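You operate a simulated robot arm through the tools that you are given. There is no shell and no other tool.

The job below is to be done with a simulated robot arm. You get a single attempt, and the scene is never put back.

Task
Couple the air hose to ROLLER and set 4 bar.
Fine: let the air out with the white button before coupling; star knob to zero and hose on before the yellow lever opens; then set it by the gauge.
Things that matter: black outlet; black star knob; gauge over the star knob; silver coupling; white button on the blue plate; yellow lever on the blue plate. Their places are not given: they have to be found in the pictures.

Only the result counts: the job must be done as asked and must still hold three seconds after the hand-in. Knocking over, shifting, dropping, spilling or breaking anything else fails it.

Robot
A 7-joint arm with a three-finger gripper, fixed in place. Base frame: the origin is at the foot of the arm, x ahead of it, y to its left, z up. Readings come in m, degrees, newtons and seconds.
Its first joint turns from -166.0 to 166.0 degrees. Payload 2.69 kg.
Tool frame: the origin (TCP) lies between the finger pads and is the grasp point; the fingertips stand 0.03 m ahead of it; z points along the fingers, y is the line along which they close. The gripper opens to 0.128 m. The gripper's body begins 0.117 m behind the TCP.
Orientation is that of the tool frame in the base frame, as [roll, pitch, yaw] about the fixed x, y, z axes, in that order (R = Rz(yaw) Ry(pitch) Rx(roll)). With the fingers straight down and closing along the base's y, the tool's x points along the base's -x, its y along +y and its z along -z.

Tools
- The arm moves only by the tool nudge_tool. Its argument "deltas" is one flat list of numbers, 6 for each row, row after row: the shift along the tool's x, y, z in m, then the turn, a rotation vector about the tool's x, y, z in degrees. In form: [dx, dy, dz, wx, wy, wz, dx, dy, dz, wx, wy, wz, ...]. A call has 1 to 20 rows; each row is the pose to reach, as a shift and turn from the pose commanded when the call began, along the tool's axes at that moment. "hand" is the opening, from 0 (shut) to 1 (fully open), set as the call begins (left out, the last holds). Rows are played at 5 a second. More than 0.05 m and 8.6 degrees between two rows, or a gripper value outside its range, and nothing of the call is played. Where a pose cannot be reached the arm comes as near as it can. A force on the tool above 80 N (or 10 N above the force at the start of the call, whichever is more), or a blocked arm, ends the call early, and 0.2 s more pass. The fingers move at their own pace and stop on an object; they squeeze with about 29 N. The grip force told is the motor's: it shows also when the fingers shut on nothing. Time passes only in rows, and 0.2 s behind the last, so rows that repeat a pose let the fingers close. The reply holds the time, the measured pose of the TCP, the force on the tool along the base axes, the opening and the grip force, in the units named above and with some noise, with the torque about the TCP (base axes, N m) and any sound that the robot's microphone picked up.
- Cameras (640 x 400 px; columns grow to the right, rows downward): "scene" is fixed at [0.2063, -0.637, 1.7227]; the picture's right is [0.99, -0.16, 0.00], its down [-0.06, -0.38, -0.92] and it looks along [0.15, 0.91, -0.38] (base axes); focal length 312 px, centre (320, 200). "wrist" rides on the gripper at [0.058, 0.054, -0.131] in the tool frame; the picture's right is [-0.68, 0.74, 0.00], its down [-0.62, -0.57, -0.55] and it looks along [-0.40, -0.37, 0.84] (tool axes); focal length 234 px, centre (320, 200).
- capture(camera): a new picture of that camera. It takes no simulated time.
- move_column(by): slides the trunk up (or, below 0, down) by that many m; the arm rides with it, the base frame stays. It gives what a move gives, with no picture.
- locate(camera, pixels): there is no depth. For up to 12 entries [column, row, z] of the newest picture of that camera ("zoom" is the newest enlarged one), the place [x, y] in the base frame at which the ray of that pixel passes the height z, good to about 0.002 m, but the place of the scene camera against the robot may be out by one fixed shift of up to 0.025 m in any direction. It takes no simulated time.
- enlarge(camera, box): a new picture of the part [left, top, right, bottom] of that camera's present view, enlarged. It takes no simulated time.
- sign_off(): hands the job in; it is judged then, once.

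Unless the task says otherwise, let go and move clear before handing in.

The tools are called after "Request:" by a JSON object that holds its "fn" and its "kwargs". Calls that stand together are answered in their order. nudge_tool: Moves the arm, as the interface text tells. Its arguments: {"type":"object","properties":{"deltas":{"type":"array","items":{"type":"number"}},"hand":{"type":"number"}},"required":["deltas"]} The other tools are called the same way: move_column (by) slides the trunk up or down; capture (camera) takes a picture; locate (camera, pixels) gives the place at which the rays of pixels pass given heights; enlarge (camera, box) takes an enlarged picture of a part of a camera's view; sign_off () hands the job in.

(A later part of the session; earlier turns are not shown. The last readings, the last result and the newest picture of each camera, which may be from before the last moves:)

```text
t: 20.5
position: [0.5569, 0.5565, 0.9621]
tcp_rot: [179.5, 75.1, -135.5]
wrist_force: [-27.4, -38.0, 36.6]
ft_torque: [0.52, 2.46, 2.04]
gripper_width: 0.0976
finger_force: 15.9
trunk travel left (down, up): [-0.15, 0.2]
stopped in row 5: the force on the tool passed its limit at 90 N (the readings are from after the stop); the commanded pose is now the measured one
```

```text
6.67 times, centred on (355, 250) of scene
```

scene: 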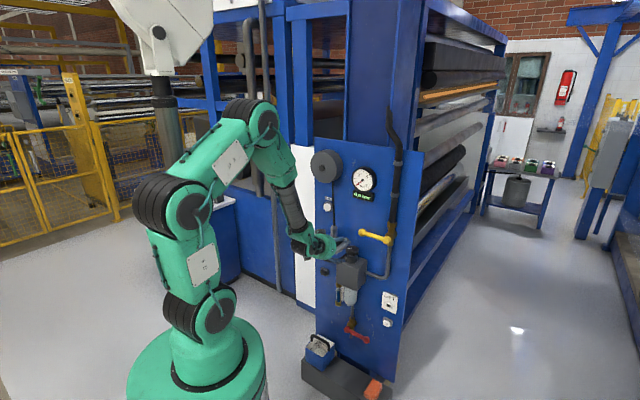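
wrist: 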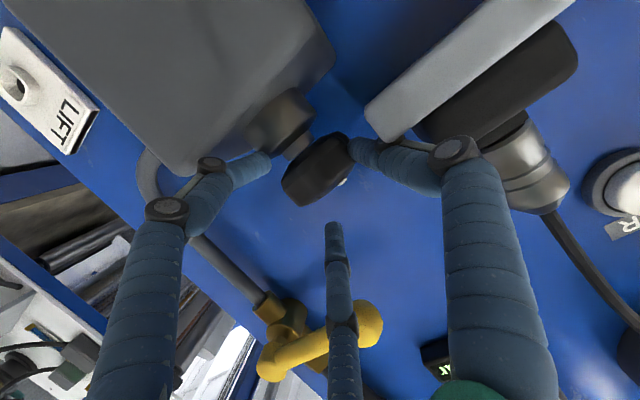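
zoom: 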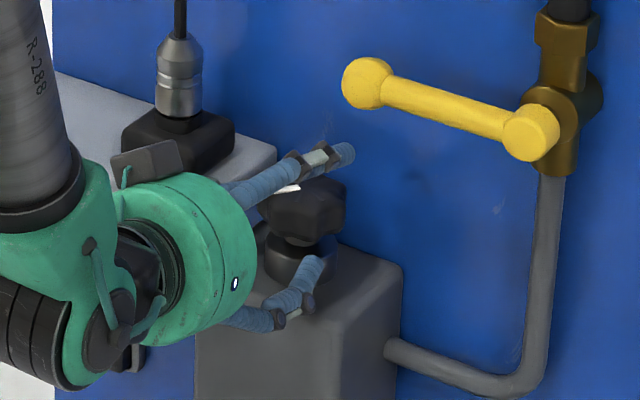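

The tool was stopped at 90 N with the fingers pushed open to 97.6 mm and a force back and upward. The torque points to the left finger's lower edge hitting the shelf's front-right top corner, about 40 mm behind the TCP. I'll zoom in here before withdrawing to see what touches what.

Request:
{"fn": "enlarge", "kwargs": {"camera": "wrist", "box": [230, 80, 470, 240]}}

Request:
{"fn": "enlarge", "kwargs": {"camera": "scene", "box": [330, 230, 370, 260]}}

```text
2.50 times, centred on (350, 160) of wrist
```

zoom: 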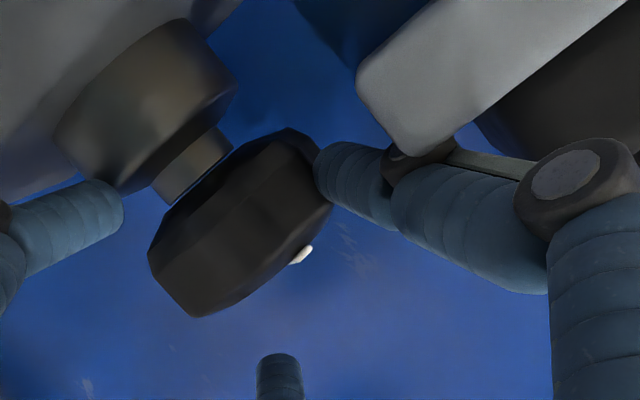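

```text
13.33 times, centred on (350, 245) of scene
```

zoom: 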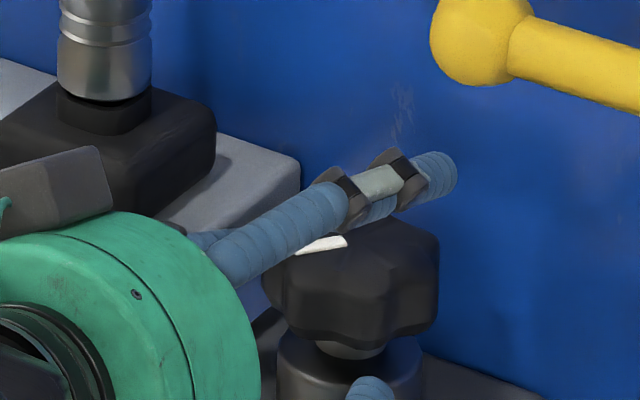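

In this view the left finger touches the knob's left side, its knuckle is against the shelf corner, and the lower visible finger abuts the knob's collar. The hand seems to act as drawn, with three fingers. I'll withdraw straight back and work out another way to turn the knob.

Request:
{"fn": "nudge_tool", "kwargs": {"deltas": [0, 0, -0.02, 0, 0, 0, 0, 0, -0.05, 0, 0, 0, 0, 0, -0.09, 0, 0, 0, 0, 0, -0.12, 0, 0, 0], "hand": 0.539}}

Request:
{"fn": "capture", "kwargs": {"camera": "wrist"}}

Request:
{"fn": "enlarge", "kwargs": {"camera": "scene", "box": [320, 220, 370, 260]}}

```text
t: 21.5
position: [0.4777, 0.4773, 0.9892]
tcp_rot: [179.9, 74.7, -135.4]
wrist_force: [0.3, 0.1, 0.4]
ft_torque: [-0.01, 0.03, 0.02]
gripper_width: 0.0692
finger_force: 0.0
trunk travel left (down, up): [-0.15, 0.2]
```

```text
taken
```

wrist: 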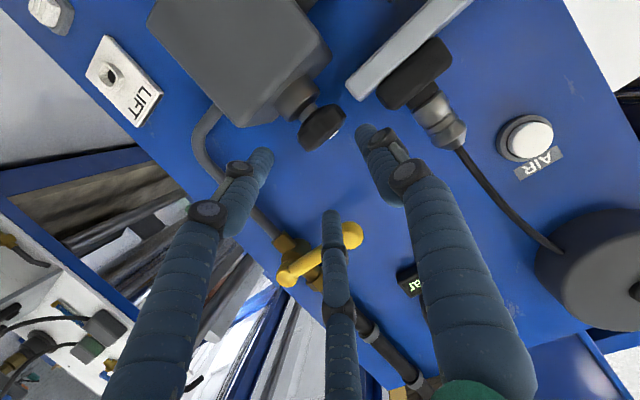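

```text
10.00 times, centred on (345, 240) of scene
```

zoom: 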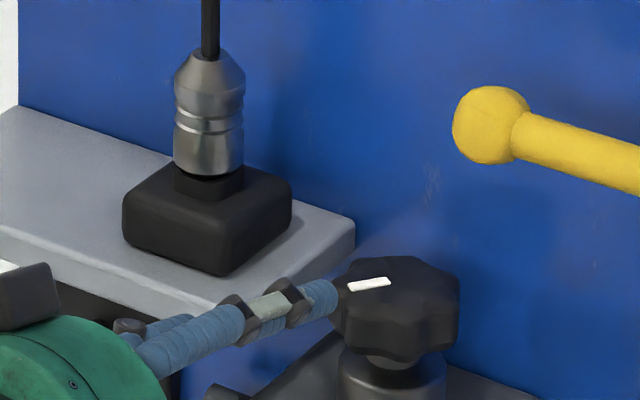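

Nothing has moved. To find out whether the hand really collides as three fingers, I'll do a gentle test at the empty left part of the shelf: tool level at z = 0.98, about 20 mm above the shelf top, where only a lower finger could touch the shelf's front edge.

Request:
{"fn": "nudge_tool", "kwargs": {"deltas": [0.0012, 0.0475, 0.0, 0, -4, 0, 0.0023, 0.095, 0.0, 0, -8, 0, 0.0035, 0.1427, 0.005, 0, -12, 0, 0.0046, 0.1902, 0.018, 0, -15.3, 0]}}

Request:
{"fn": "capture", "kwargs": {"camera": "wrist"}}

Request:
{"fn": "enlarge", "kwargs": {"camera": "scene", "box": [270, 200, 370, 270]}}

```text
t: 22.5
position: [0.354, 0.6229, 0.9828]
tcp_rot: [23.4, 89.8, 68.3]
wrist_force: [0.2, -0.5, 0.1]
ft_torque: [0.02, 0.03, 0.01]
gripper_width: 0.069
finger_force: 0.0
trunk travel left (down, up): [-0.15, 0.2]
```

```text
taken
```

wrist: 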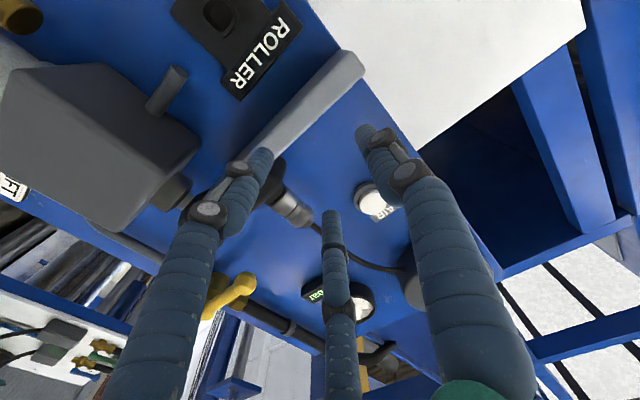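

```text
5.71 times, centred on (320, 235) of scene
```

zoom: 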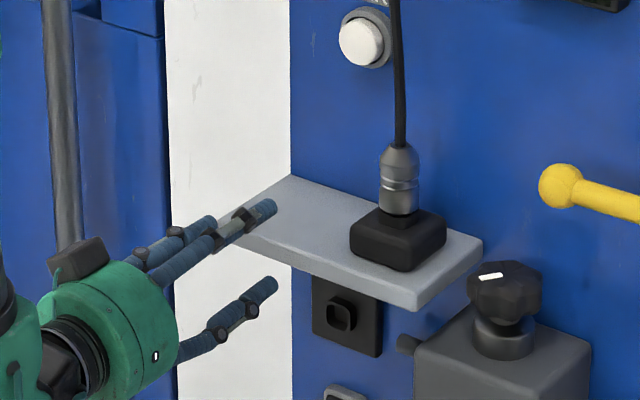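

The fingers are lined up over the shelf's front edge. I'll creep forward 45 mm and watch the force: no force means only the central pads are solid, contact means the lower finger is too.

Request:
{"fn": "nudge_tool", "kwargs": {"deltas": [0, 0, 0.015, 0, 0, 0, 0, 0, 0.025, 0, 0, 0, 0, 0, 0.03, 0, 0, 0, 0, 0, 0.034, 0, 0, 0, 0, 0, 0.038, 0, 0, 0]}}

Request:
{"fn": "capture", "kwargs": {"camera": "wrist"}}

Request:
{"fn": "enlarge", "kwargs": {"camera": "scene", "box": [270, 200, 370, 270]}}

```text
t: 23.7
position: [0.3796, 0.6477, 0.9783]
tcp_rot: [-141.6, 90.0, -96.8]
wrist_force: [-14.9, -17.2, -1.9]
ft_torque: [-0.77, 0.58, -0.72]
gripper_width: 0.076
finger_force: 4.0
trunk travel left (down, up): [-0.15, 0.2]
```

```text
taken
```

wrist: 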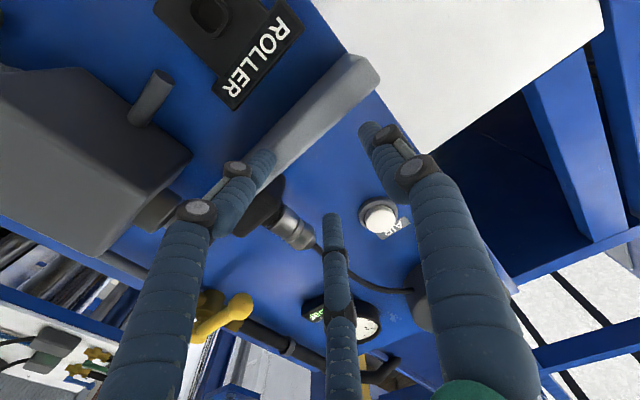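

```text
5.71 times, centred on (320, 235) of scene
```

zoom: 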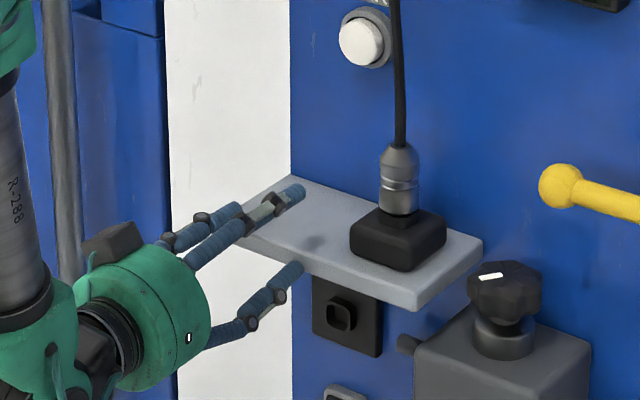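

The force confirms it: 23 N and a torque matching contact at about 40 mm below the axis. So this is a three-finger hand, with fingers at +y and at ±x toward −y. I'll pinch the knob with two fingers and keep the third above it. That means rolling the tool −30°, using a slight 10° tilt, and approaching from 20° right of the normal.

Request:
{"fn": "nudge_tool", "kwargs": {"deltas": [0, 0, -0.045, 0, 0, 0, 0, 0, -0.09, 0, 0, 0, -0.003, -0.044, -0.09, -3.76, 0.76, -5.33, -0.007, -0.088, -0.09, -7.51, 1.51, -10.66, -0.011, -0.133, -0.08, -11.05, 2.23, -15.68, -0.015, -0.177, -0.05, -15.03, 3.03, -21.32, -0.019, -0.2218, -0.03, -18.56, 3.74, -26.34, -0.0191, -0.2218, 0.001, -22.1, 4.45, -31.36], "hand": 0.625}}

Request:
{"fn": "capture", "kwargs": {"camera": "wrist"}}

Request:
{"fn": "enlarge", "kwargs": {"camera": "scene", "box": [310, 210, 410, 280]}}

```text
refused: row 6 steps farther than a row can; nothing moved
```

```text
taken
```

wrist: 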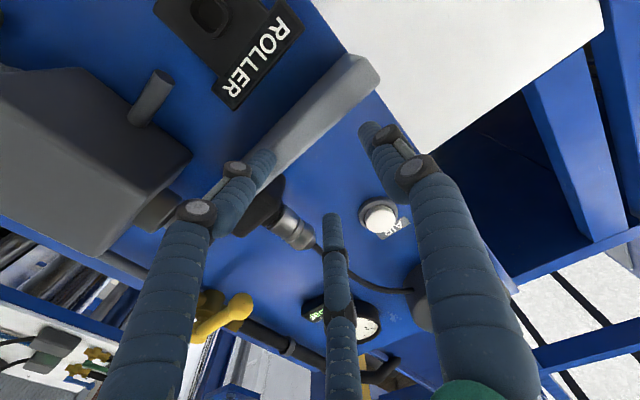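

```text
5.71 times, centred on (360, 245) of scene
```

zoom: 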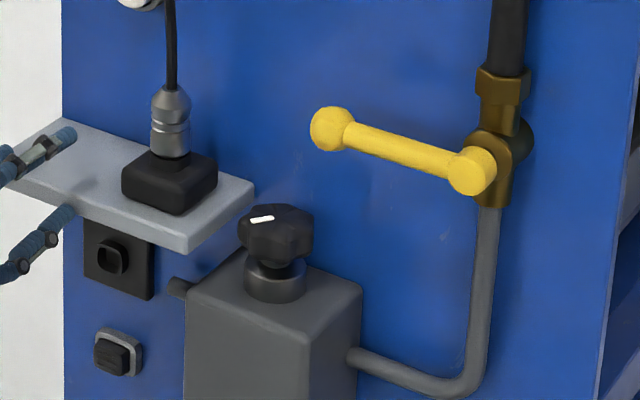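

That call was refused because row 6 was just over the step limit, and nothing moved. I'll resend it with smaller steps.

Request:
{"fn": "nudge_tool", "kwargs": {"deltas": [0, 0, -0.045, 0, 0, 0, 0, 0, -0.09, 0, 0, 0, -0.003, -0.044, -0.09, -3.76, 0.76, -5.33, -0.007, -0.088, -0.09, -7.51, 1.51, -10.66, -0.011, -0.133, -0.08, -11.05, 2.23, -15.68, -0.015, -0.17, -0.06, -15.03, 3.03, -21.32, -0.019, -0.205, -0.035, -18.56, 3.74, -26.34, -0.0191, -0.2218, 0.001, -22.1, 4.45, -31.36], "hand": 0.625}}

Request:
{"fn": "capture", "kwargs": {"camera": "wrist"}}

Request:
{"fn": "enlarge", "kwargs": {"camera": "scene", "box": [310, 210, 410, 280]}}

```text
t: 25.5
position: [0.539, 0.4912, 0.9981]
tcp_rot: [-109.4, 58.3, -41.8]
wrist_force: [0.5, 0.5, -0.7]
ft_torque: [-0.02, -0.03, -0.03]
gripper_width: 0.0802
finger_force: 0.0
trunk travel left (down, up): [-0.15, 0.2]
```

```text
taken
```

wrist: 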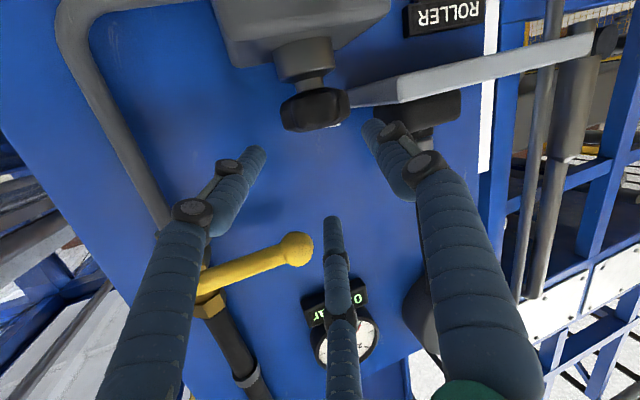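

```text
5.71 times, centred on (360, 245) of scene
```

zoom: 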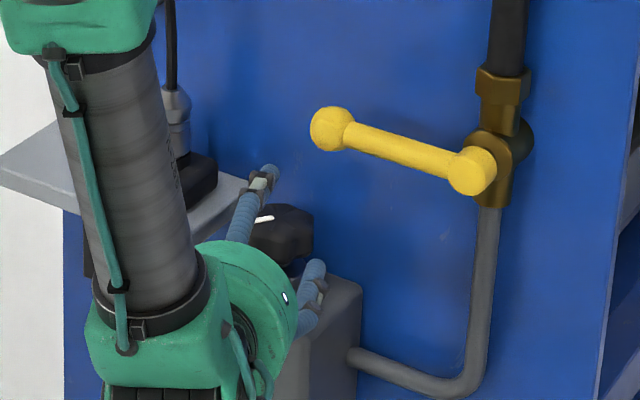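

The pose is as planned and the knob sits at about (315,108) between the pinching fingers. I'll zoom in to measure its edges precisely before moving in.

Request:
{"fn": "enlarge", "kwargs": {"camera": "wrist", "box": [240, 50, 400, 170]}}

```text
3.33 times, centred on (320, 110) of wrist
```

zoom: 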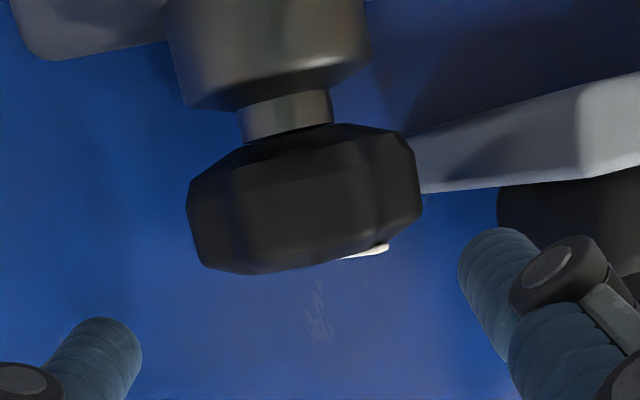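

The edges give a knob radius of about 33 mm with the centre still at (0.578, 0.579), leaving only 20 mm to the shelf for a 16 mm finger. I'll enter from 45° right of the normal, where the shelf is out of the way, so first I'll swing the tool round with a 90 mm opening.

Request:
{"fn": "nudge_tool", "kwargs": {"deltas": [0.005, -0.009, 0.001, -5.33, -3.08, -1.09, 0.01, -0.018, 0.002, -10.66, -6.16, -2.18, 0.015, -0.027, 0.003, -16.0, -9.23, -3.26, 0.0199, -0.0359, 0.0041, -21.33, -12.31, -4.35], "hand": 0.703}}

Request:
{"fn": "capture", "kwargs": {"camera": "wrist"}}

Request:
{"fn": "enlarge", "kwargs": {"camera": "wrist", "box": [240, 50, 400, 170]}}

Request:
{"fn": "enlarge", "kwargs": {"camera": "scene", "box": [310, 210, 410, 280]}}

```text
t: 26.5
position: [0.5771, 0.4789, 0.9976]
tcp_rot: [-109.5, 58.4, -16.8]
wrist_force: [0.7, 0.4, -0.5]
ft_torque: [-0.03, -0.03, -0.02]
gripper_width: 0.0901
finger_force: 0.1
trunk travel left (down, up): [-0.15, 0.2]
```

```text
taken
```

wrist: 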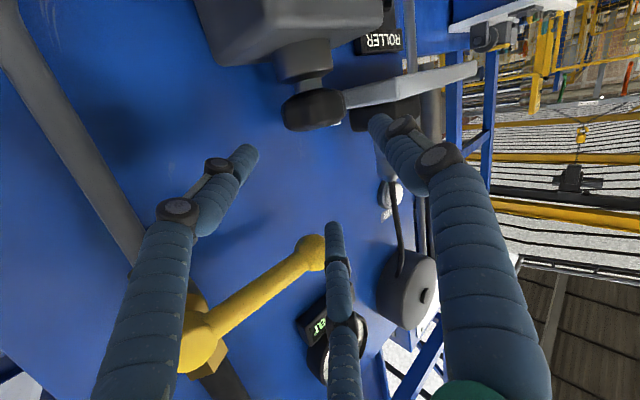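

```text
3.33 times, centred on (320, 110) of wrist
```

zoom: 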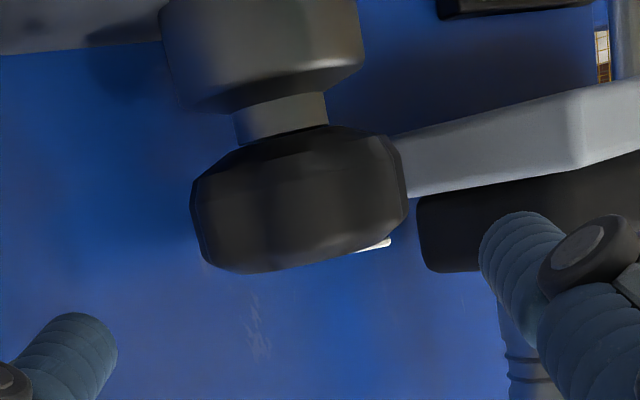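

```text
5.71 times, centred on (360, 245) of scene
```

zoom: 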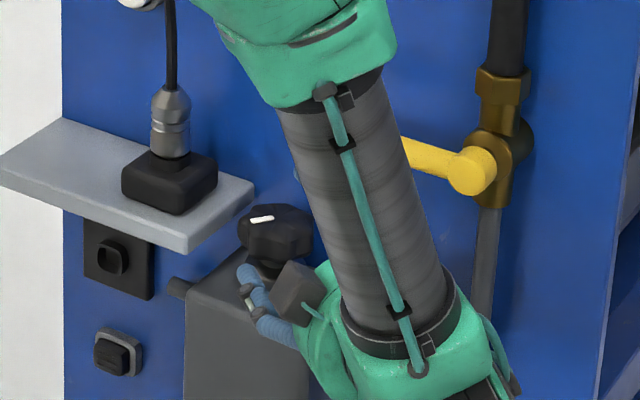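

Two wrist views put the lever's ball at (0.604, 0.527, 1.0755), further right than I had it. To keep the top finger under it, I'll flatten the tilt to 0° with an 86 mm opening and line up at the new height.

Request:
{"fn": "nudge_tool", "kwargs": {"deltas": [0.0083, 0.0048, 0, 2.5, -4.33, 0, 0.0167, 0.0096, 0.0003, 5, -8.66, 0], "hand": 0.672}}

Request:
{"fn": "capture", "kwargs": {"camera": "wrist"}}

Request:
{"fn": "enlarge", "kwargs": {"camera": "wrist", "box": [240, 50, 400, 170]}}

```text
t: 27.1
position: [0.5774, 0.4766, 0.9805]
tcp_rot: [-89.7, 59.9, 0.2]
wrist_force: [-0.2, -0.1, 0.2]
ft_torque: [-0.03, -0.02, -0.02]
gripper_width: 0.0859
finger_force: 0.0
trunk travel left (down, up): [-0.15, 0.2]
```

```text
taken
```

wrist: 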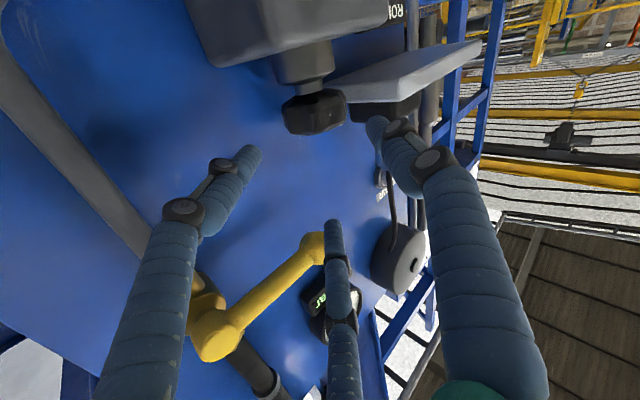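

```text
3.33 times, centred on (320, 110) of wrist
```

zoom: 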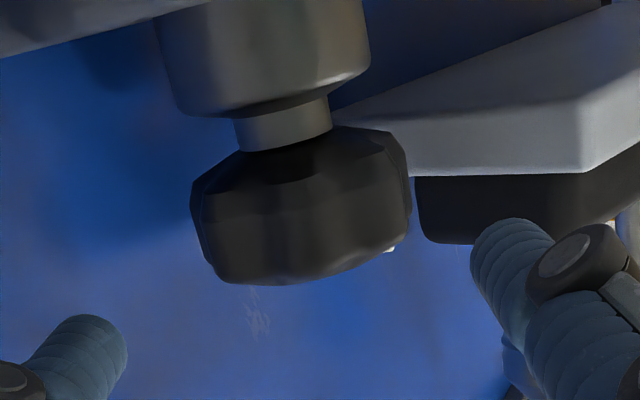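

The knob, centred near x = 0.576, sits evenly between the pinching fingers, and the third finger is clear of the lever ball. I'll advance 79 mm in small steps.

Request:
{"fn": "nudge_tool", "kwargs": {"deltas": [0.0004, 0.0006, 0.02, 0, 0, 0, 0.0008, 0.0012, 0.04, 0, 0, 0, 0.0012, 0.0019, 0.055, 0, 0, 0, 0.0012, 0.0019, 0.068, 0, 0, 0, 0.0012, 0.0019, 0.0794, 0, 0, 0]}}

Request:
{"fn": "capture", "kwargs": {"camera": "wrist"}}

Request:
{"fn": "enlarge", "kwargs": {"camera": "scene", "box": [310, 210, 410, 280]}}

```text
t: 28.3
position: [0.5766, 0.5557, 0.9766]
tcp_rot: [-89.9, 60.1, 0.0]
wrist_force: [-0.2, -0.4, -0.1]
ft_torque: [0.02, 0.02, 0.01]
gripper_width: 0.0858
finger_force: 0.2
trunk travel left (down, up): [-0.15, 0.2]
```

```text
taken
```

wrist: 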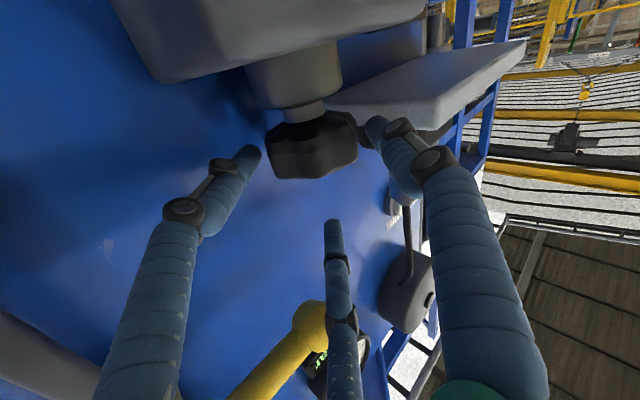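

```text
5.71 times, centred on (360, 245) of scene
```

zoom: 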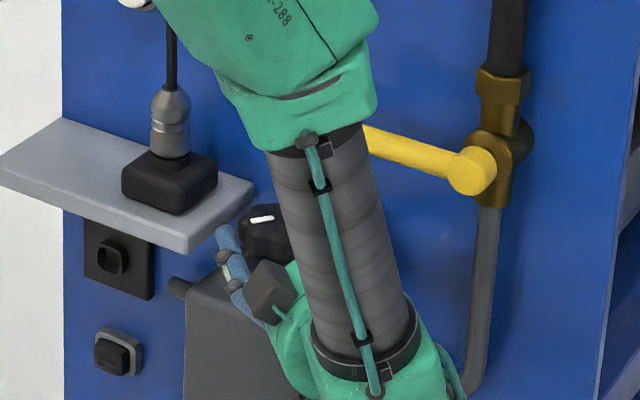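

There's no contact force, and the fingers straddle the knob (tips at (250,155) and (375,130), knob 265–357). I'll close the hand to pinch it.

Request:
{"fn": "nudge_tool", "kwargs": {"deltas": [0, 0, 0, 0, 0, 0, 0, 0, 0, 0, 0, 0, 0, 0, 0, 0, 0, 0], "hand": 0.45}}

Request:
{"fn": "capture", "kwargs": {"camera": "wrist"}}

```text
t: 29.1
position: [0.5768, 0.5564, 0.9786]
tcp_rot: [-89.9, 60.0, -0.1]
wrist_force: [-4.2, -2.2, -3.2]
ft_torque: [0.14, 0.26, 0.1]
gripper_width: 0.0692
finger_force: 45.0
trunk travel left (down, up): [-0.15, 0.2]
```

```text
taken
```

wrist: 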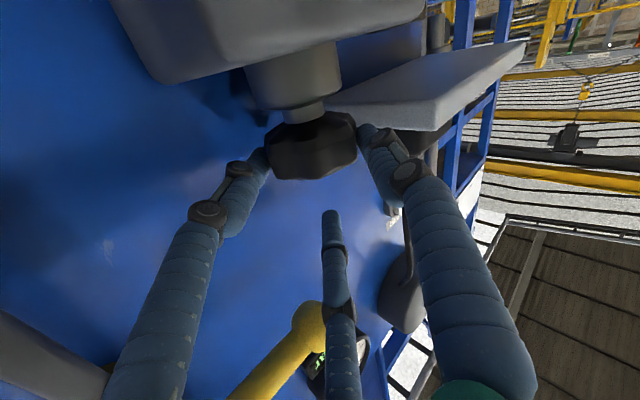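

The fingers closed on the knob at 69 mm width with 45 N and little side load, so it is centred. I'll try a 12° counter-clockwise turn (seen from above) about the knob axis and watch the torque and the white mark.

Request:
{"fn": "nudge_tool", "kwargs": {"deltas": [0.0006, -0.001, 0, -2.6, -1.5, 0, 0.0012, -0.002, 0.0001, -5.2, -3, 0, 0.0017, -0.003, 0.0003, -7.8, -4.5, 0, 0.0023, -0.004, 0.0005, -10.4, -6, 0]}}

Request:
{"fn": "capture", "kwargs": {"camera": "wrist"}}

Request:
{"fn": "enlarge", "kwargs": {"camera": "scene", "box": [320, 225, 380, 265]}}

```text
t: 30.1
position: [0.5808, 0.5562, 0.9779]
tcp_rot: [-89.8, 60.0, 12.0]
wrist_force: [-10.0, -8.2, -8.2]
ft_torque: [-0.15, 0.17, 0.22]
gripper_width: 0.0688
finger_force: 45.1
trunk travel left (down, up): [-0.15, 0.2]
```

```text
taken
```

wrist: 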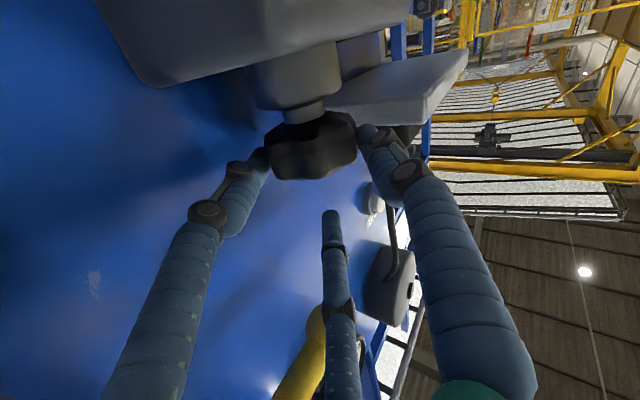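

```text
10.00 times, centred on (350, 245) of scene
```

zoom: 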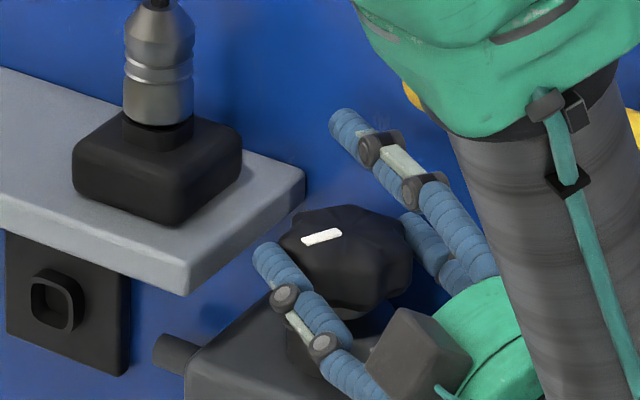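

The knob turned with the gripper: it looks the same relative to the fingers, and the torque is only about 0.2 N·m. I'll open slightly, swing back 30° around the knob and prepare the next counter-clockwise stroke.

Request:
{"fn": "nudge_tool", "kwargs": {"deltas": [0, 0, 0, 0, 0, 0, -0.0014, 0.0025, 0.0002, 6.5, 3.75, 0, -0.0028, 0.0049, 0.0008, 13, 7.5, 0, -0.0042, 0.0073, 0.0017, 19.5, 11.25, 0, -0.0055, 0.0095, 0.0029, 26, 15, 0], "hand": 0.63}}

Request:
{"fn": "capture", "kwargs": {"camera": "wrist"}}

Request:
{"fn": "enlarge", "kwargs": {"camera": "scene", "box": [320, 225, 380, 265]}}

```text
t: 31.3
position: [0.5707, 0.5584, 0.9798]
tcp_rot: [-89.7, 60.0, -18.0]
wrist_force: [1.2, -0.9, -0.7]
ft_torque: [0.0, 0.01, 0.0]
gripper_width: 0.0806
finger_force: 0.0
trunk travel left (down, up): [-0.15, 0.2]
```

```text
taken
```

wrist: 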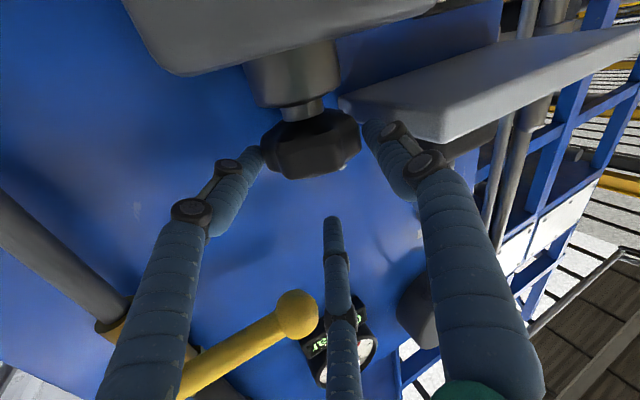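

```text
10.00 times, centred on (350, 245) of scene
```

zoom: 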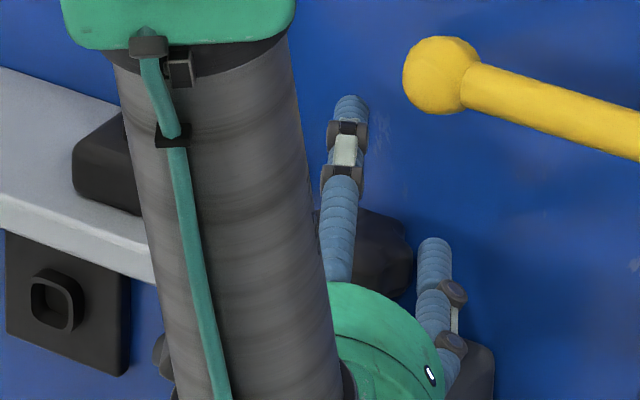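

There was no contact on the swing back, and the opening is 80.6 mm. I'll close on the knob again and turn it 33° counter-clockwise.

Request:
{"fn": "nudge_tool", "kwargs": {"deltas": [0, 0, 0, 0, 0, 0, 0, 0, 0, 0, 0, 0, 0.0013, -0.0022, 0.0001, -5.72, -3.3, 0, 0.0025, -0.0044, 0.0006, -11.43, -6.6, 0, 0.0037, -0.0065, 0.0013, -17.15, -9.9, 0, 0.0049, -0.0085, 0.0023, -22.86, -13.2, 0, 0.006, -0.0104, 0.0035, -28.58, -16.5, 0], "hand": 0.45}}

Request:
{"fn": "capture", "kwargs": {"camera": "wrist"}}

Request:
{"fn": "enlarge", "kwargs": {"camera": "scene", "box": [320, 225, 380, 265]}}

```text
t: 32.9
position: [0.5811, 0.5587, 0.9792]
tcp_rot: [-90.0, 59.9, 15.1]
wrist_force: [-4.4, 5.5, -2.3]
ft_torque: [0.8, 0.17, -1.7]
gripper_width: 0.0688
finger_force: 44.8
trunk travel left (down, up): [-0.15, 0.2]
```

```text
taken
```

wrist: 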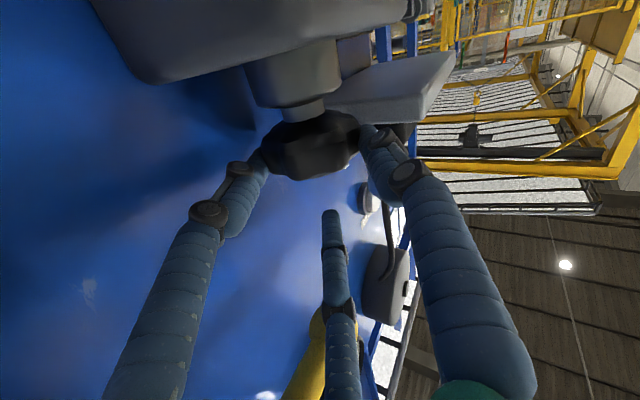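

```text
10.00 times, centred on (350, 245) of scene
```

zoom: 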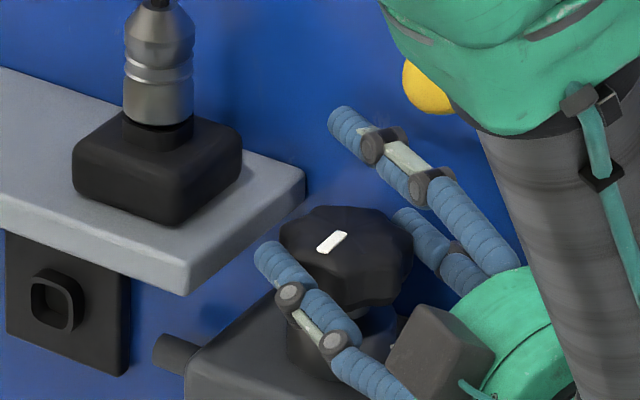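

The white mark has moved from pointing left to pointing out toward the front, near (332,242) in this zoom. The torque has risen to −1.7 N·m, so the knob may be at its zero stop. I'll look closer.

Request:
{"fn": "enlarge", "kwargs": {"camera": "scene", "box": [335, 235, 367, 255]}}

Request:
{"fn": "enlarge", "kwargs": {"camera": "wrist", "box": [240, 80, 400, 200]}}

Request:
{"fn": "enlarge", "kwargs": {"camera": "scene", "box": [340, 160, 390, 205]}}

```text
16.00 times, centred on (351, 245) of scene
```

zoom: 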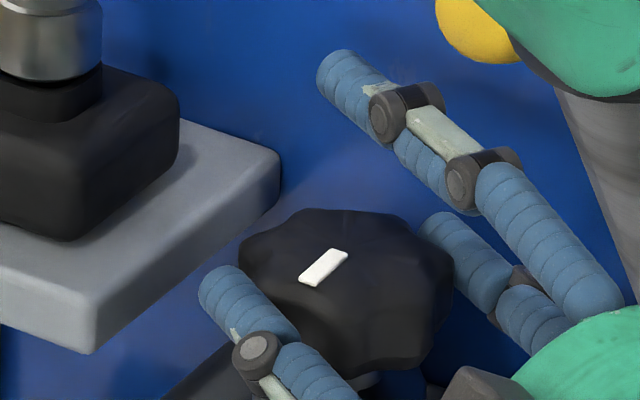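

```text
3.33 times, centred on (320, 140) of wrist
```

zoom: 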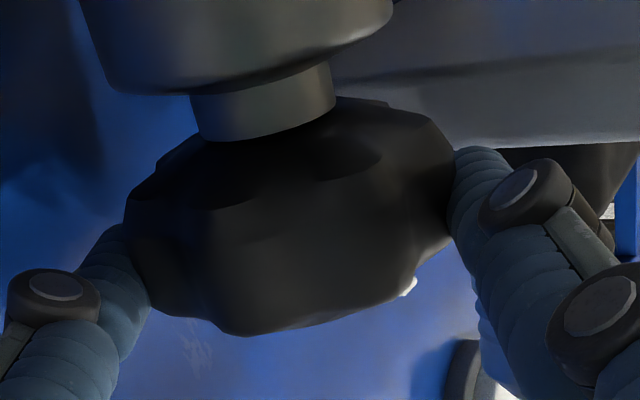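

```text
8.89 times, centred on (365, 182) of scene
```

zoom: 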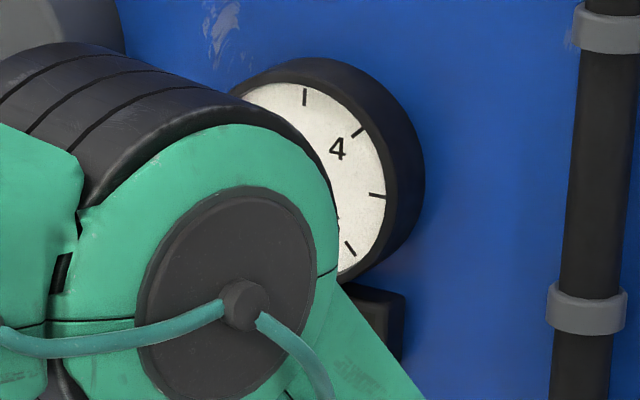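

Comparing pictures, the mark has turned about 35° counter-clockwise in total, all of it on the second stroke. I'll swing back and make another stroke to see whether it is at the stop.

Request:
{"fn": "nudge_tool", "kwargs": {"deltas": [0, 0, 0, 0, 0, 0, -0.0014, 0.0025, 0.0002, 6.5, 3.75, 0, -0.0028, 0.0049, 0.0008, 13, 7.5, 0, -0.0042, 0.0073, 0.0017, 19.5, 11.25, 0, -0.006, 0.0104, 0.0035, 28.58, 16.5, 0], "hand": 0.63}}

Request:
{"fn": "capture", "kwargs": {"camera": "wrist"}}

Request:
{"fn": "nudge_tool", "kwargs": {"deltas": [0, 0, 0, 0, 0, 0, 0, 0, 0, 0, 0, 0, 0, 0, 0, 0, 0, 0, 0.0013, -0.0022, 0.0001, -5.72, -3.3, 0, 0.0025, -0.0044, 0.0006, -11.43, -6.6, 0], "hand": 0.4}}

Request:
{"fn": "capture", "kwargs": {"camera": "wrist"}}

```text
refused: row 5 steps farther than a row can; nothing moved
```

```text
taken
```

wrist: 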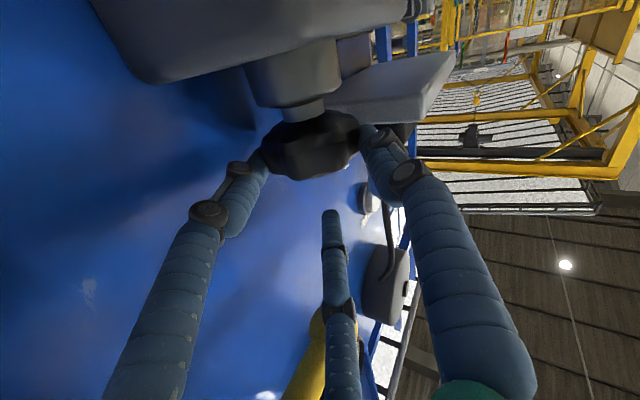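

```text
t: 34.1
position: [0.5857, 0.5601, 0.98]
tcp_rot: [-89.9, 60.0, 28.3]
wrist_force: [-15.0, 2.9, 3.1]
ft_torque: [0.61, 0.72, -0.71]
gripper_width: 0.0701
finger_force: 44.5
trunk travel left (down, up): [-0.15, 0.2]
```

```text
taken
```

wrist: 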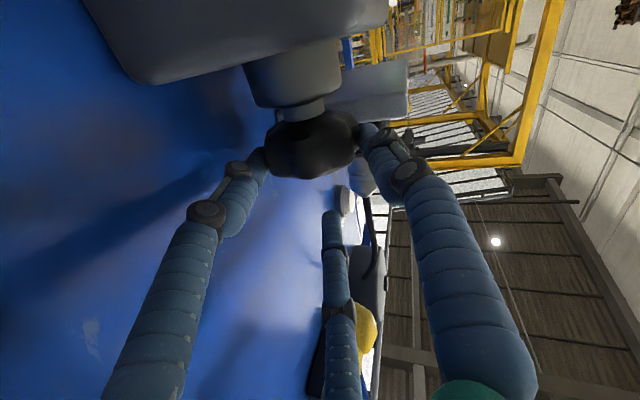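

The swing-back was refused for a step size, but the chained stroke still ran, so the tool is now at about 73° right of the normal with only 15 N. I shouldn't have chained those two calls. I'll check the knob mark and clearance before continuing.

Request:
{"fn": "enlarge", "kwargs": {"camera": "scene", "box": [335, 235, 367, 255]}}

Request:
{"fn": "enlarge", "kwargs": {"camera": "scene", "box": [310, 200, 410, 280]}}

```text
16.00 times, centred on (351, 245) of scene
```

zoom: 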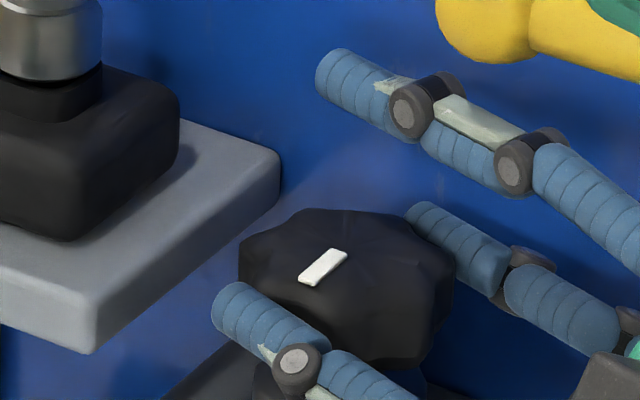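

```text
5.00 times, centred on (360, 240) of scene
```

zoom: 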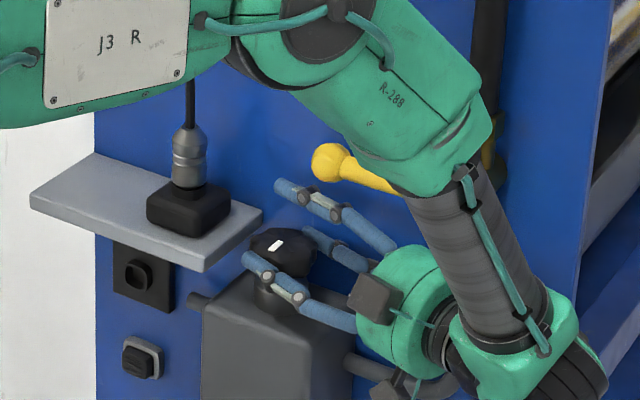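

The mark has not moved despite 13° more of counter-clockwise turning, because the fingers just slid. The knob is at its zero stop. I'll open slightly and swing back to 45°, being careful not to drag the knob.

Request:
{"fn": "nudge_tool", "kwargs": {"deltas": [0, 0, 0, 0, 0, 0, -0.0008, 0.0013, 0.0001, 3.46, 2, 0, -0.0023, 0.004, 0.0005, 10.4, 6, 0, -0.0038, 0.0065, 0.0013, 17.3, 10, 0, -0.0052, 0.0089, 0.0026, 24.25, 14, 0], "hand": 0.62}}

Request:
{"fn": "enlarge", "kwargs": {"camera": "scene", "box": [335, 235, 367, 255]}}

Request:
{"fn": "capture", "kwargs": {"camera": "wrist"}}

```text
t: 35.3
position: [0.5779, 0.5554, 0.9789]
tcp_rot: [-89.9, 59.9, 0.1]
wrist_force: [0.1, -0.4, 0.1]
ft_torque: [0.04, -0.02, 0.02]
gripper_width: 0.0796
finger_force: 0.0
trunk travel left (down, up): [-0.15, 0.2]
```

```text
16.00 times, centred on (351, 245) of scene
```

zoom: 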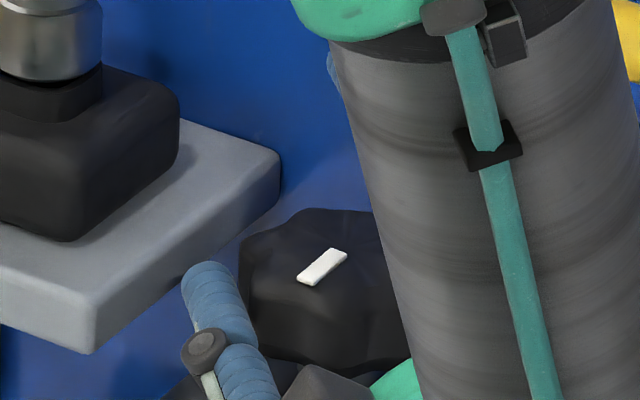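

```text
taken
```

wrist: 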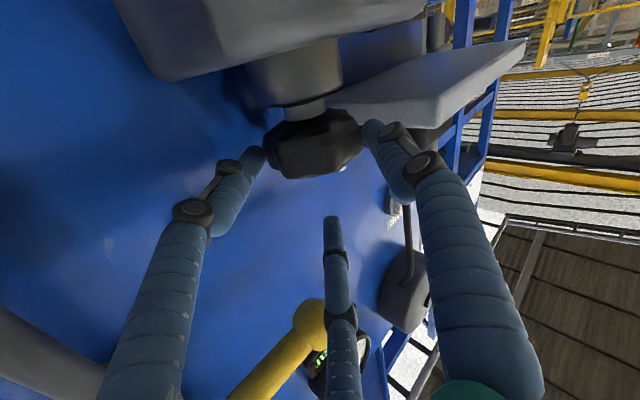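

The mark stays at zero after the swing back. I'll retract from the knob and take a close look at the coupling and its holder to plan the grasp.

Request:
{"fn": "nudge_tool", "kwargs": {"deltas": [0, 0, -0.04, 0, 0, 0, 0, 0, -0.085, 0, 0, 0, 0, 0, -0.13, 0, 0, 0]}}

Request:
{"fn": "capture", "kwargs": {"camera": "scene"}}

Request:
{"fn": "enlarge", "kwargs": {"camera": "scene", "box": [316, 222, 348, 252]}}

```text
t: 36.1
position: [0.5771, 0.4266, 0.9783]
tcp_rot: [-89.9, 59.9, 0.1]
wrist_force: [0.6, 0.4, 0.1]
ft_torque: [0.02, -0.03, 0.0]
gripper_width: 0.0793
finger_force: 0.1
trunk travel left (down, up): [-0.15, 0.2]
```

```text
taken
```

scene: 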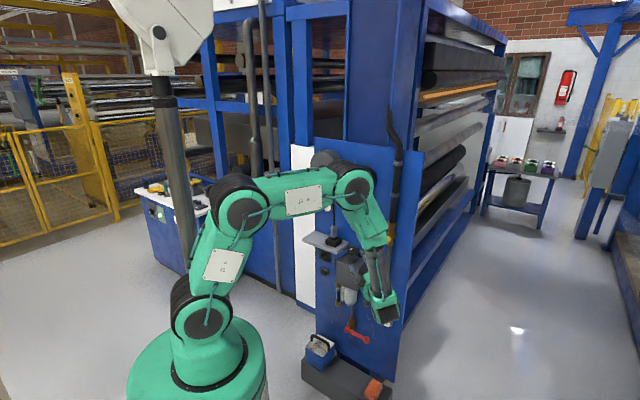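

```text
13.33 times, centred on (332, 237) of scene
```

zoom: 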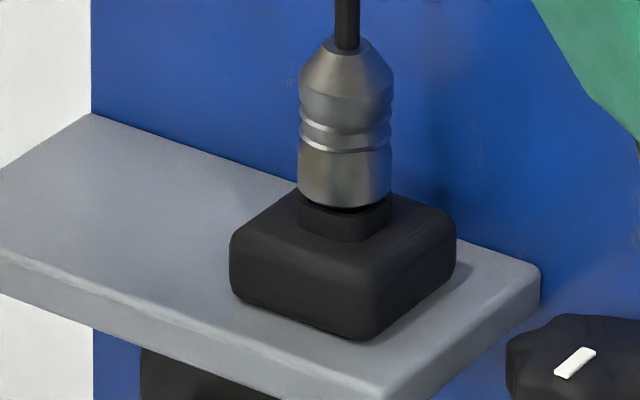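

The coupling is a silver body about 33 mm wide with a 41 mm straight section, sitting on a square stem with the hose on top. I'll grip it with two fingers from a 60° down tilt, keeping the third finger low and outside and the hose clear of the palm. First I'll move to a standoff with that orientation.

Request:
{"fn": "nudge_tool", "kwargs": {"deltas": [-0.0182, 0.0045, 0.0015, 3.15, 4.39, 5.38, -0.0364, 0.009, 0.003, 6.3, 8.78, 10.76, -0.0546, 0.0135, 0.0045, 9.45, 13.17, 16.13, -0.0728, 0.018, 0.006, 12.6, 17.56, 21.51, -0.091, 0.0225, 0.0075, 15.75, 21.96, 26.89, -0.1092, 0.0269, 0.0089, 18.9, 26.35, 32.27, -0.1275, 0.0314, 0.0104, 22.05, 30.74, 37.65, -0.1457, 0.0359, 0.0119, 25.2, 35.13, 43.02, -0.1639, 0.0404, 0.0134, 28.35, 39.52, 48.4, -0.1698, 0.0401, 0.043, 31.5, 43.91, 53.78, -0.1756, 0.0398, 0.0725, 34.65, 48.3, 59.16, -0.1815, 0.0395, 0.1021, 37.8, 52.69, 64.53, -0.1873, 0.0392, 0.1316, 40.95, 57.08, 69.91, -0.1932, 0.0389, 0.1612, 44.1, 61.47, 75.29], "hand": 0.406}}

Request:
{"fn": "capture", "kwargs": {"camera": "wrist"}}

Request:
{"fn": "capture", "kwargs": {"camera": "scene"}}

```text
t: 39.3
position: [0.4808, 0.5812, 1.1487]
tcp_rot: [-176.3, 41.2, -133.8]
wrist_force: [-1.3, -0.2, 2.2]
ft_torque: [0.0, 0.0, -0.03]
gripper_width: 0.052
finger_force: 0.0
out of reach, approached as far as the arm can: row 13, 14
trunk travel left (down, up): [-0.15, 0.2]
stopped in row 14: the arm was blocked; the commanded pose is now the measured one
```

```text
taken
```

wrist: 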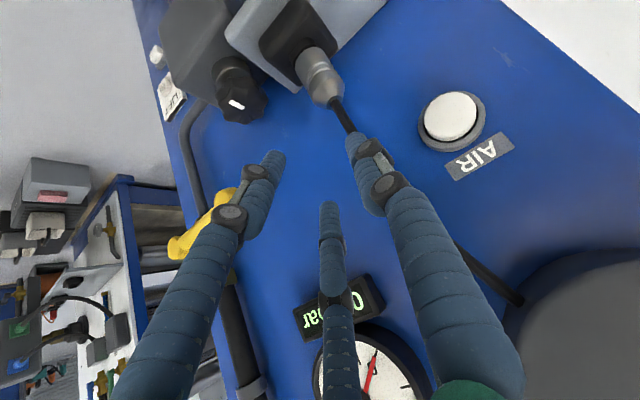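

```text
taken
```

scene: 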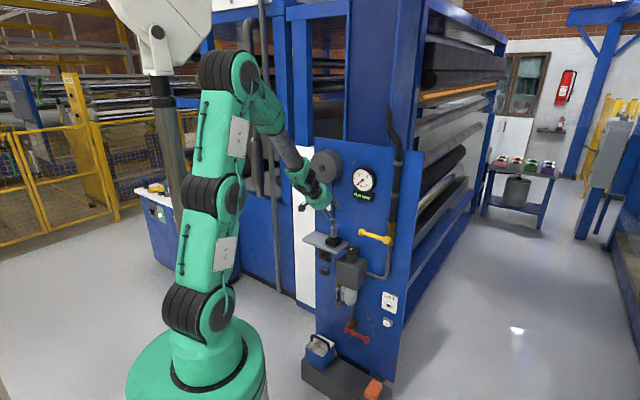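

The wrist hit a joint limit at about 4° of roll, with no collision (force only about 2 N). The hand has three-fold symmetry, so rolling to −90° gives the same grip. I'll back away from the hose and roll there.

Request:
{"fn": "nudge_tool", "kwargs": {"deltas": [0, 0, -0.045, 0, 0, 0, 0.0021, 0.0025, -0.09, -1.01, 0.59, -8.1, 0.0042, 0.005, -0.09, -2.03, 1.17, -16.19, 0.0063, 0.0076, -0.09, -3.04, 1.76, -24.29, 0.0084, 0.0101, -0.09, -4.05, 2.35, -32.38, 0.0105, 0.0126, -0.09, -5.06, 2.94, -40.48, 0.0127, 0.0151, -0.09, -6.08, 3.52, -48.57, 0.0148, 0.0176, -0.09, -7.09, 4.11, -56.67, 0.0169, 0.0201, -0.09, -8.1, 4.7, -64.76, 0.019, 0.0227, -0.09, -9.11, 5.29, -72.86, 0.0211, 0.0252, -0.09, -10.13, 5.87, -80.95, 0.0232, 0.0277, -0.09, -11.14, 6.46, -89.05, 0.0232, 0.0277, -0.055, -11.14, 6.46, -89.05, 0.0232, 0.0277, -0.0267, -11.14, 6.46, -89.05]}}

Request:
{"fn": "capture", "kwargs": {"camera": "wrist"}}

Request:
{"fn": "capture", "kwargs": {"camera": "scene"}}

```text
t: 42.5
position: [0.3763, 0.6269, 1.1382]
tcp_rot: [-148.0, 16.0, -41.2]
wrist_force: [-0.5, 0.8, -0.9]
ft_torque: [-0.03, -0.12, -0.06]
gripper_width: 0.0521
finger_force: 0.0
out of reach, approached as far as the arm can: row 6, 7, 8, 9, 10, 11, 12, 13, 14
trunk travel left (down, up): [-0.15, 0.2]
stopped in row 14: the arm was blocked; the commanded pose is now the measured one
```

```text
taken
```

wrist: 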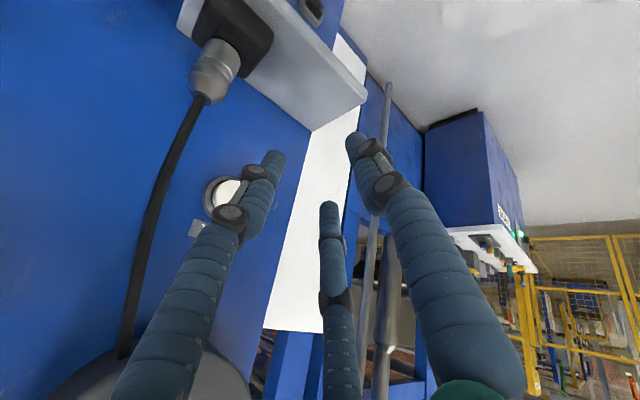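

```text
taken
```

scene: 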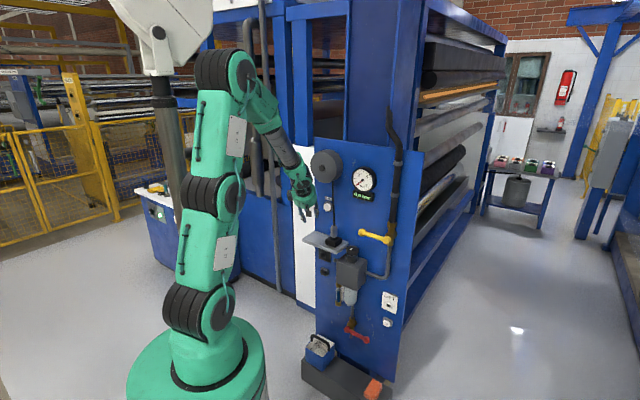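

The pose was again out of reach near alignment of tool and forearm, stopping at tilt 55°, azimuth 73°, roll −62°, so the wrist is on an awkward branch. Nothing was touched. I'll go back to the starting style of pose, tool straight down and well clear, to unwind the wrist.

Request:
{"fn": "nudge_tool", "kwargs": {"deltas": [0.0139, 0.0057, -0.0248, -0.95, 3.12, 7.17, 0.0278, 0.0114, -0.0496, -1.91, 6.24, 14.35, 0.0417, 0.017, -0.0744, -2.86, 9.35, 21.52, 0.0556, 0.0227, -0.0991, -3.81, 12.47, 28.7, 0.0695, 0.0284, -0.1239, -4.76, 15.59, 35.87, 0.0834, 0.0341, -0.1487, -5.72, 18.71, 43.05, 0.0973, 0.0397, -0.1735, -6.67, 21.82, 50.22, 0.1112, 0.0454, -0.1983, -7.62, 24.94, 57.39, 0.1251, 0.0511, -0.2231, -8.57, 28.06, 64.57, 0.139, 0.0568, -0.2478, -9.53, 31.18, 71.74, 0.1529, 0.0624, -0.2726, -10.48, 34.29, 78.92, 0.1668, 0.0681, -0.2974, -11.43, 37.41, 86.09]}}

Request:
{"fn": "capture", "kwargs": {"camera": "scene"}}

```text
t: 45.1
position: [0.402, 0.3184, 1.3012]
tcp_rot: [179.9, -0.1, -135.1]
wrist_force: [0.1, -1.1, -0.2]
ft_torque: [-0.01, -0.02, -0.01]
gripper_width: 0.052
finger_force: 0.0
trunk travel left (down, up): [-0.15, 0.2]
```

```text
taken
```

scene: 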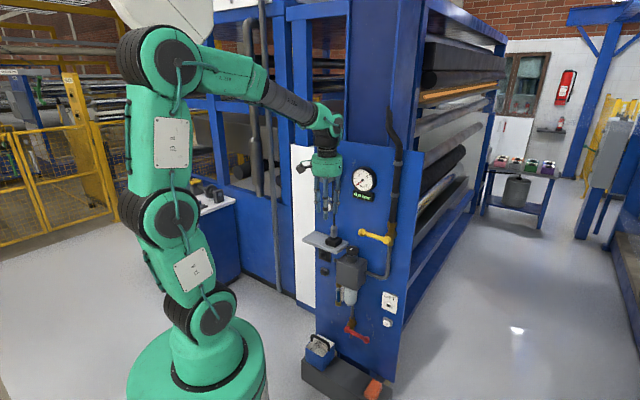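

The tool is straight down again with the wrist unwound. I'll lower the trunk 0.15 m so the forearm is flatter when I reach down to the coupling.

Request:
{"fn": "move_column", "kwargs": {"by": -0.15}}

Request:
{"fn": "capture", "kwargs": {"camera": "scene"}}

```text
t: 46.8
position: [0.4008, 0.3202, 1.1515]
tcp_rot: [180.0, 0.0, -135.1]
wrist_force: [0.6, 0.2, -0.2]
ft_torque: [0.02, 0.01, 0.02]
gripper_width: 0.0521
finger_force: 0.2
trunk travel left (down, up): [0.0, 0.35]
```

```text
taken
```

scene: 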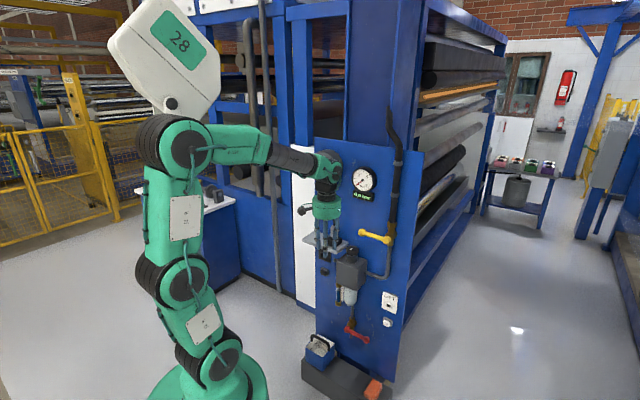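

The trunk is down and the arm has a normal elbow-up shape. I'll move to the coupling standoff with 60° down tilt and +30° roll.

Request:
{"fn": "nudge_tool", "kwargs": {"deltas": [-0.0258, 0.0196, 0, -0.98, -3.66, 3.66, -0.0517, 0.0392, 0, -1.96, -7.33, 7.33, -0.0775, 0.0588, 0, -2.94, -10.99, 10.99, -0.1034, 0.0784, 0, -3.93, -14.65, 14.65, -0.1292, 0.0979, 0, -4.91, -18.31, 18.31, -0.155, 0.1175, 0, -5.89, -21.98, 21.98, -0.1809, 0.1371, 0, -6.87, -25.64, 25.64, -0.2067, 0.1567, 0, -7.85, -29.3, 29.3]}}

Request:
{"fn": "capture", "kwargs": {"camera": "wrist"}}

Request:
{"fn": "capture", "kwargs": {"camera": "scene"}}

```text
t: 48.6
position: [0.4387, 0.5769, 1.1536]
tcp_rot: [163.8, 25.7, -168.8]
wrist_force: [0.0, 0.3, 0.5]
ft_torque: [0.02, 0.03, 0.04]
gripper_width: 0.052
finger_force: 0.0
trunk travel left (down, up): [0.0, 0.35]
```

```text
taken
```

wrist: 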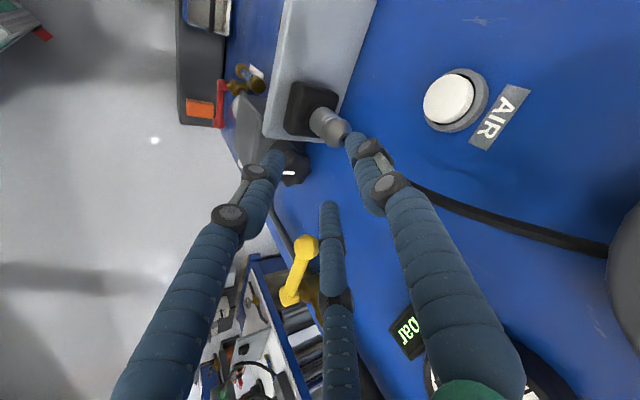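

```text
taken
```

scene: 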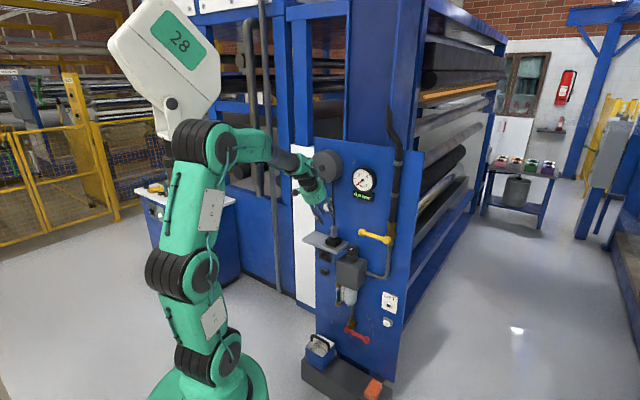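

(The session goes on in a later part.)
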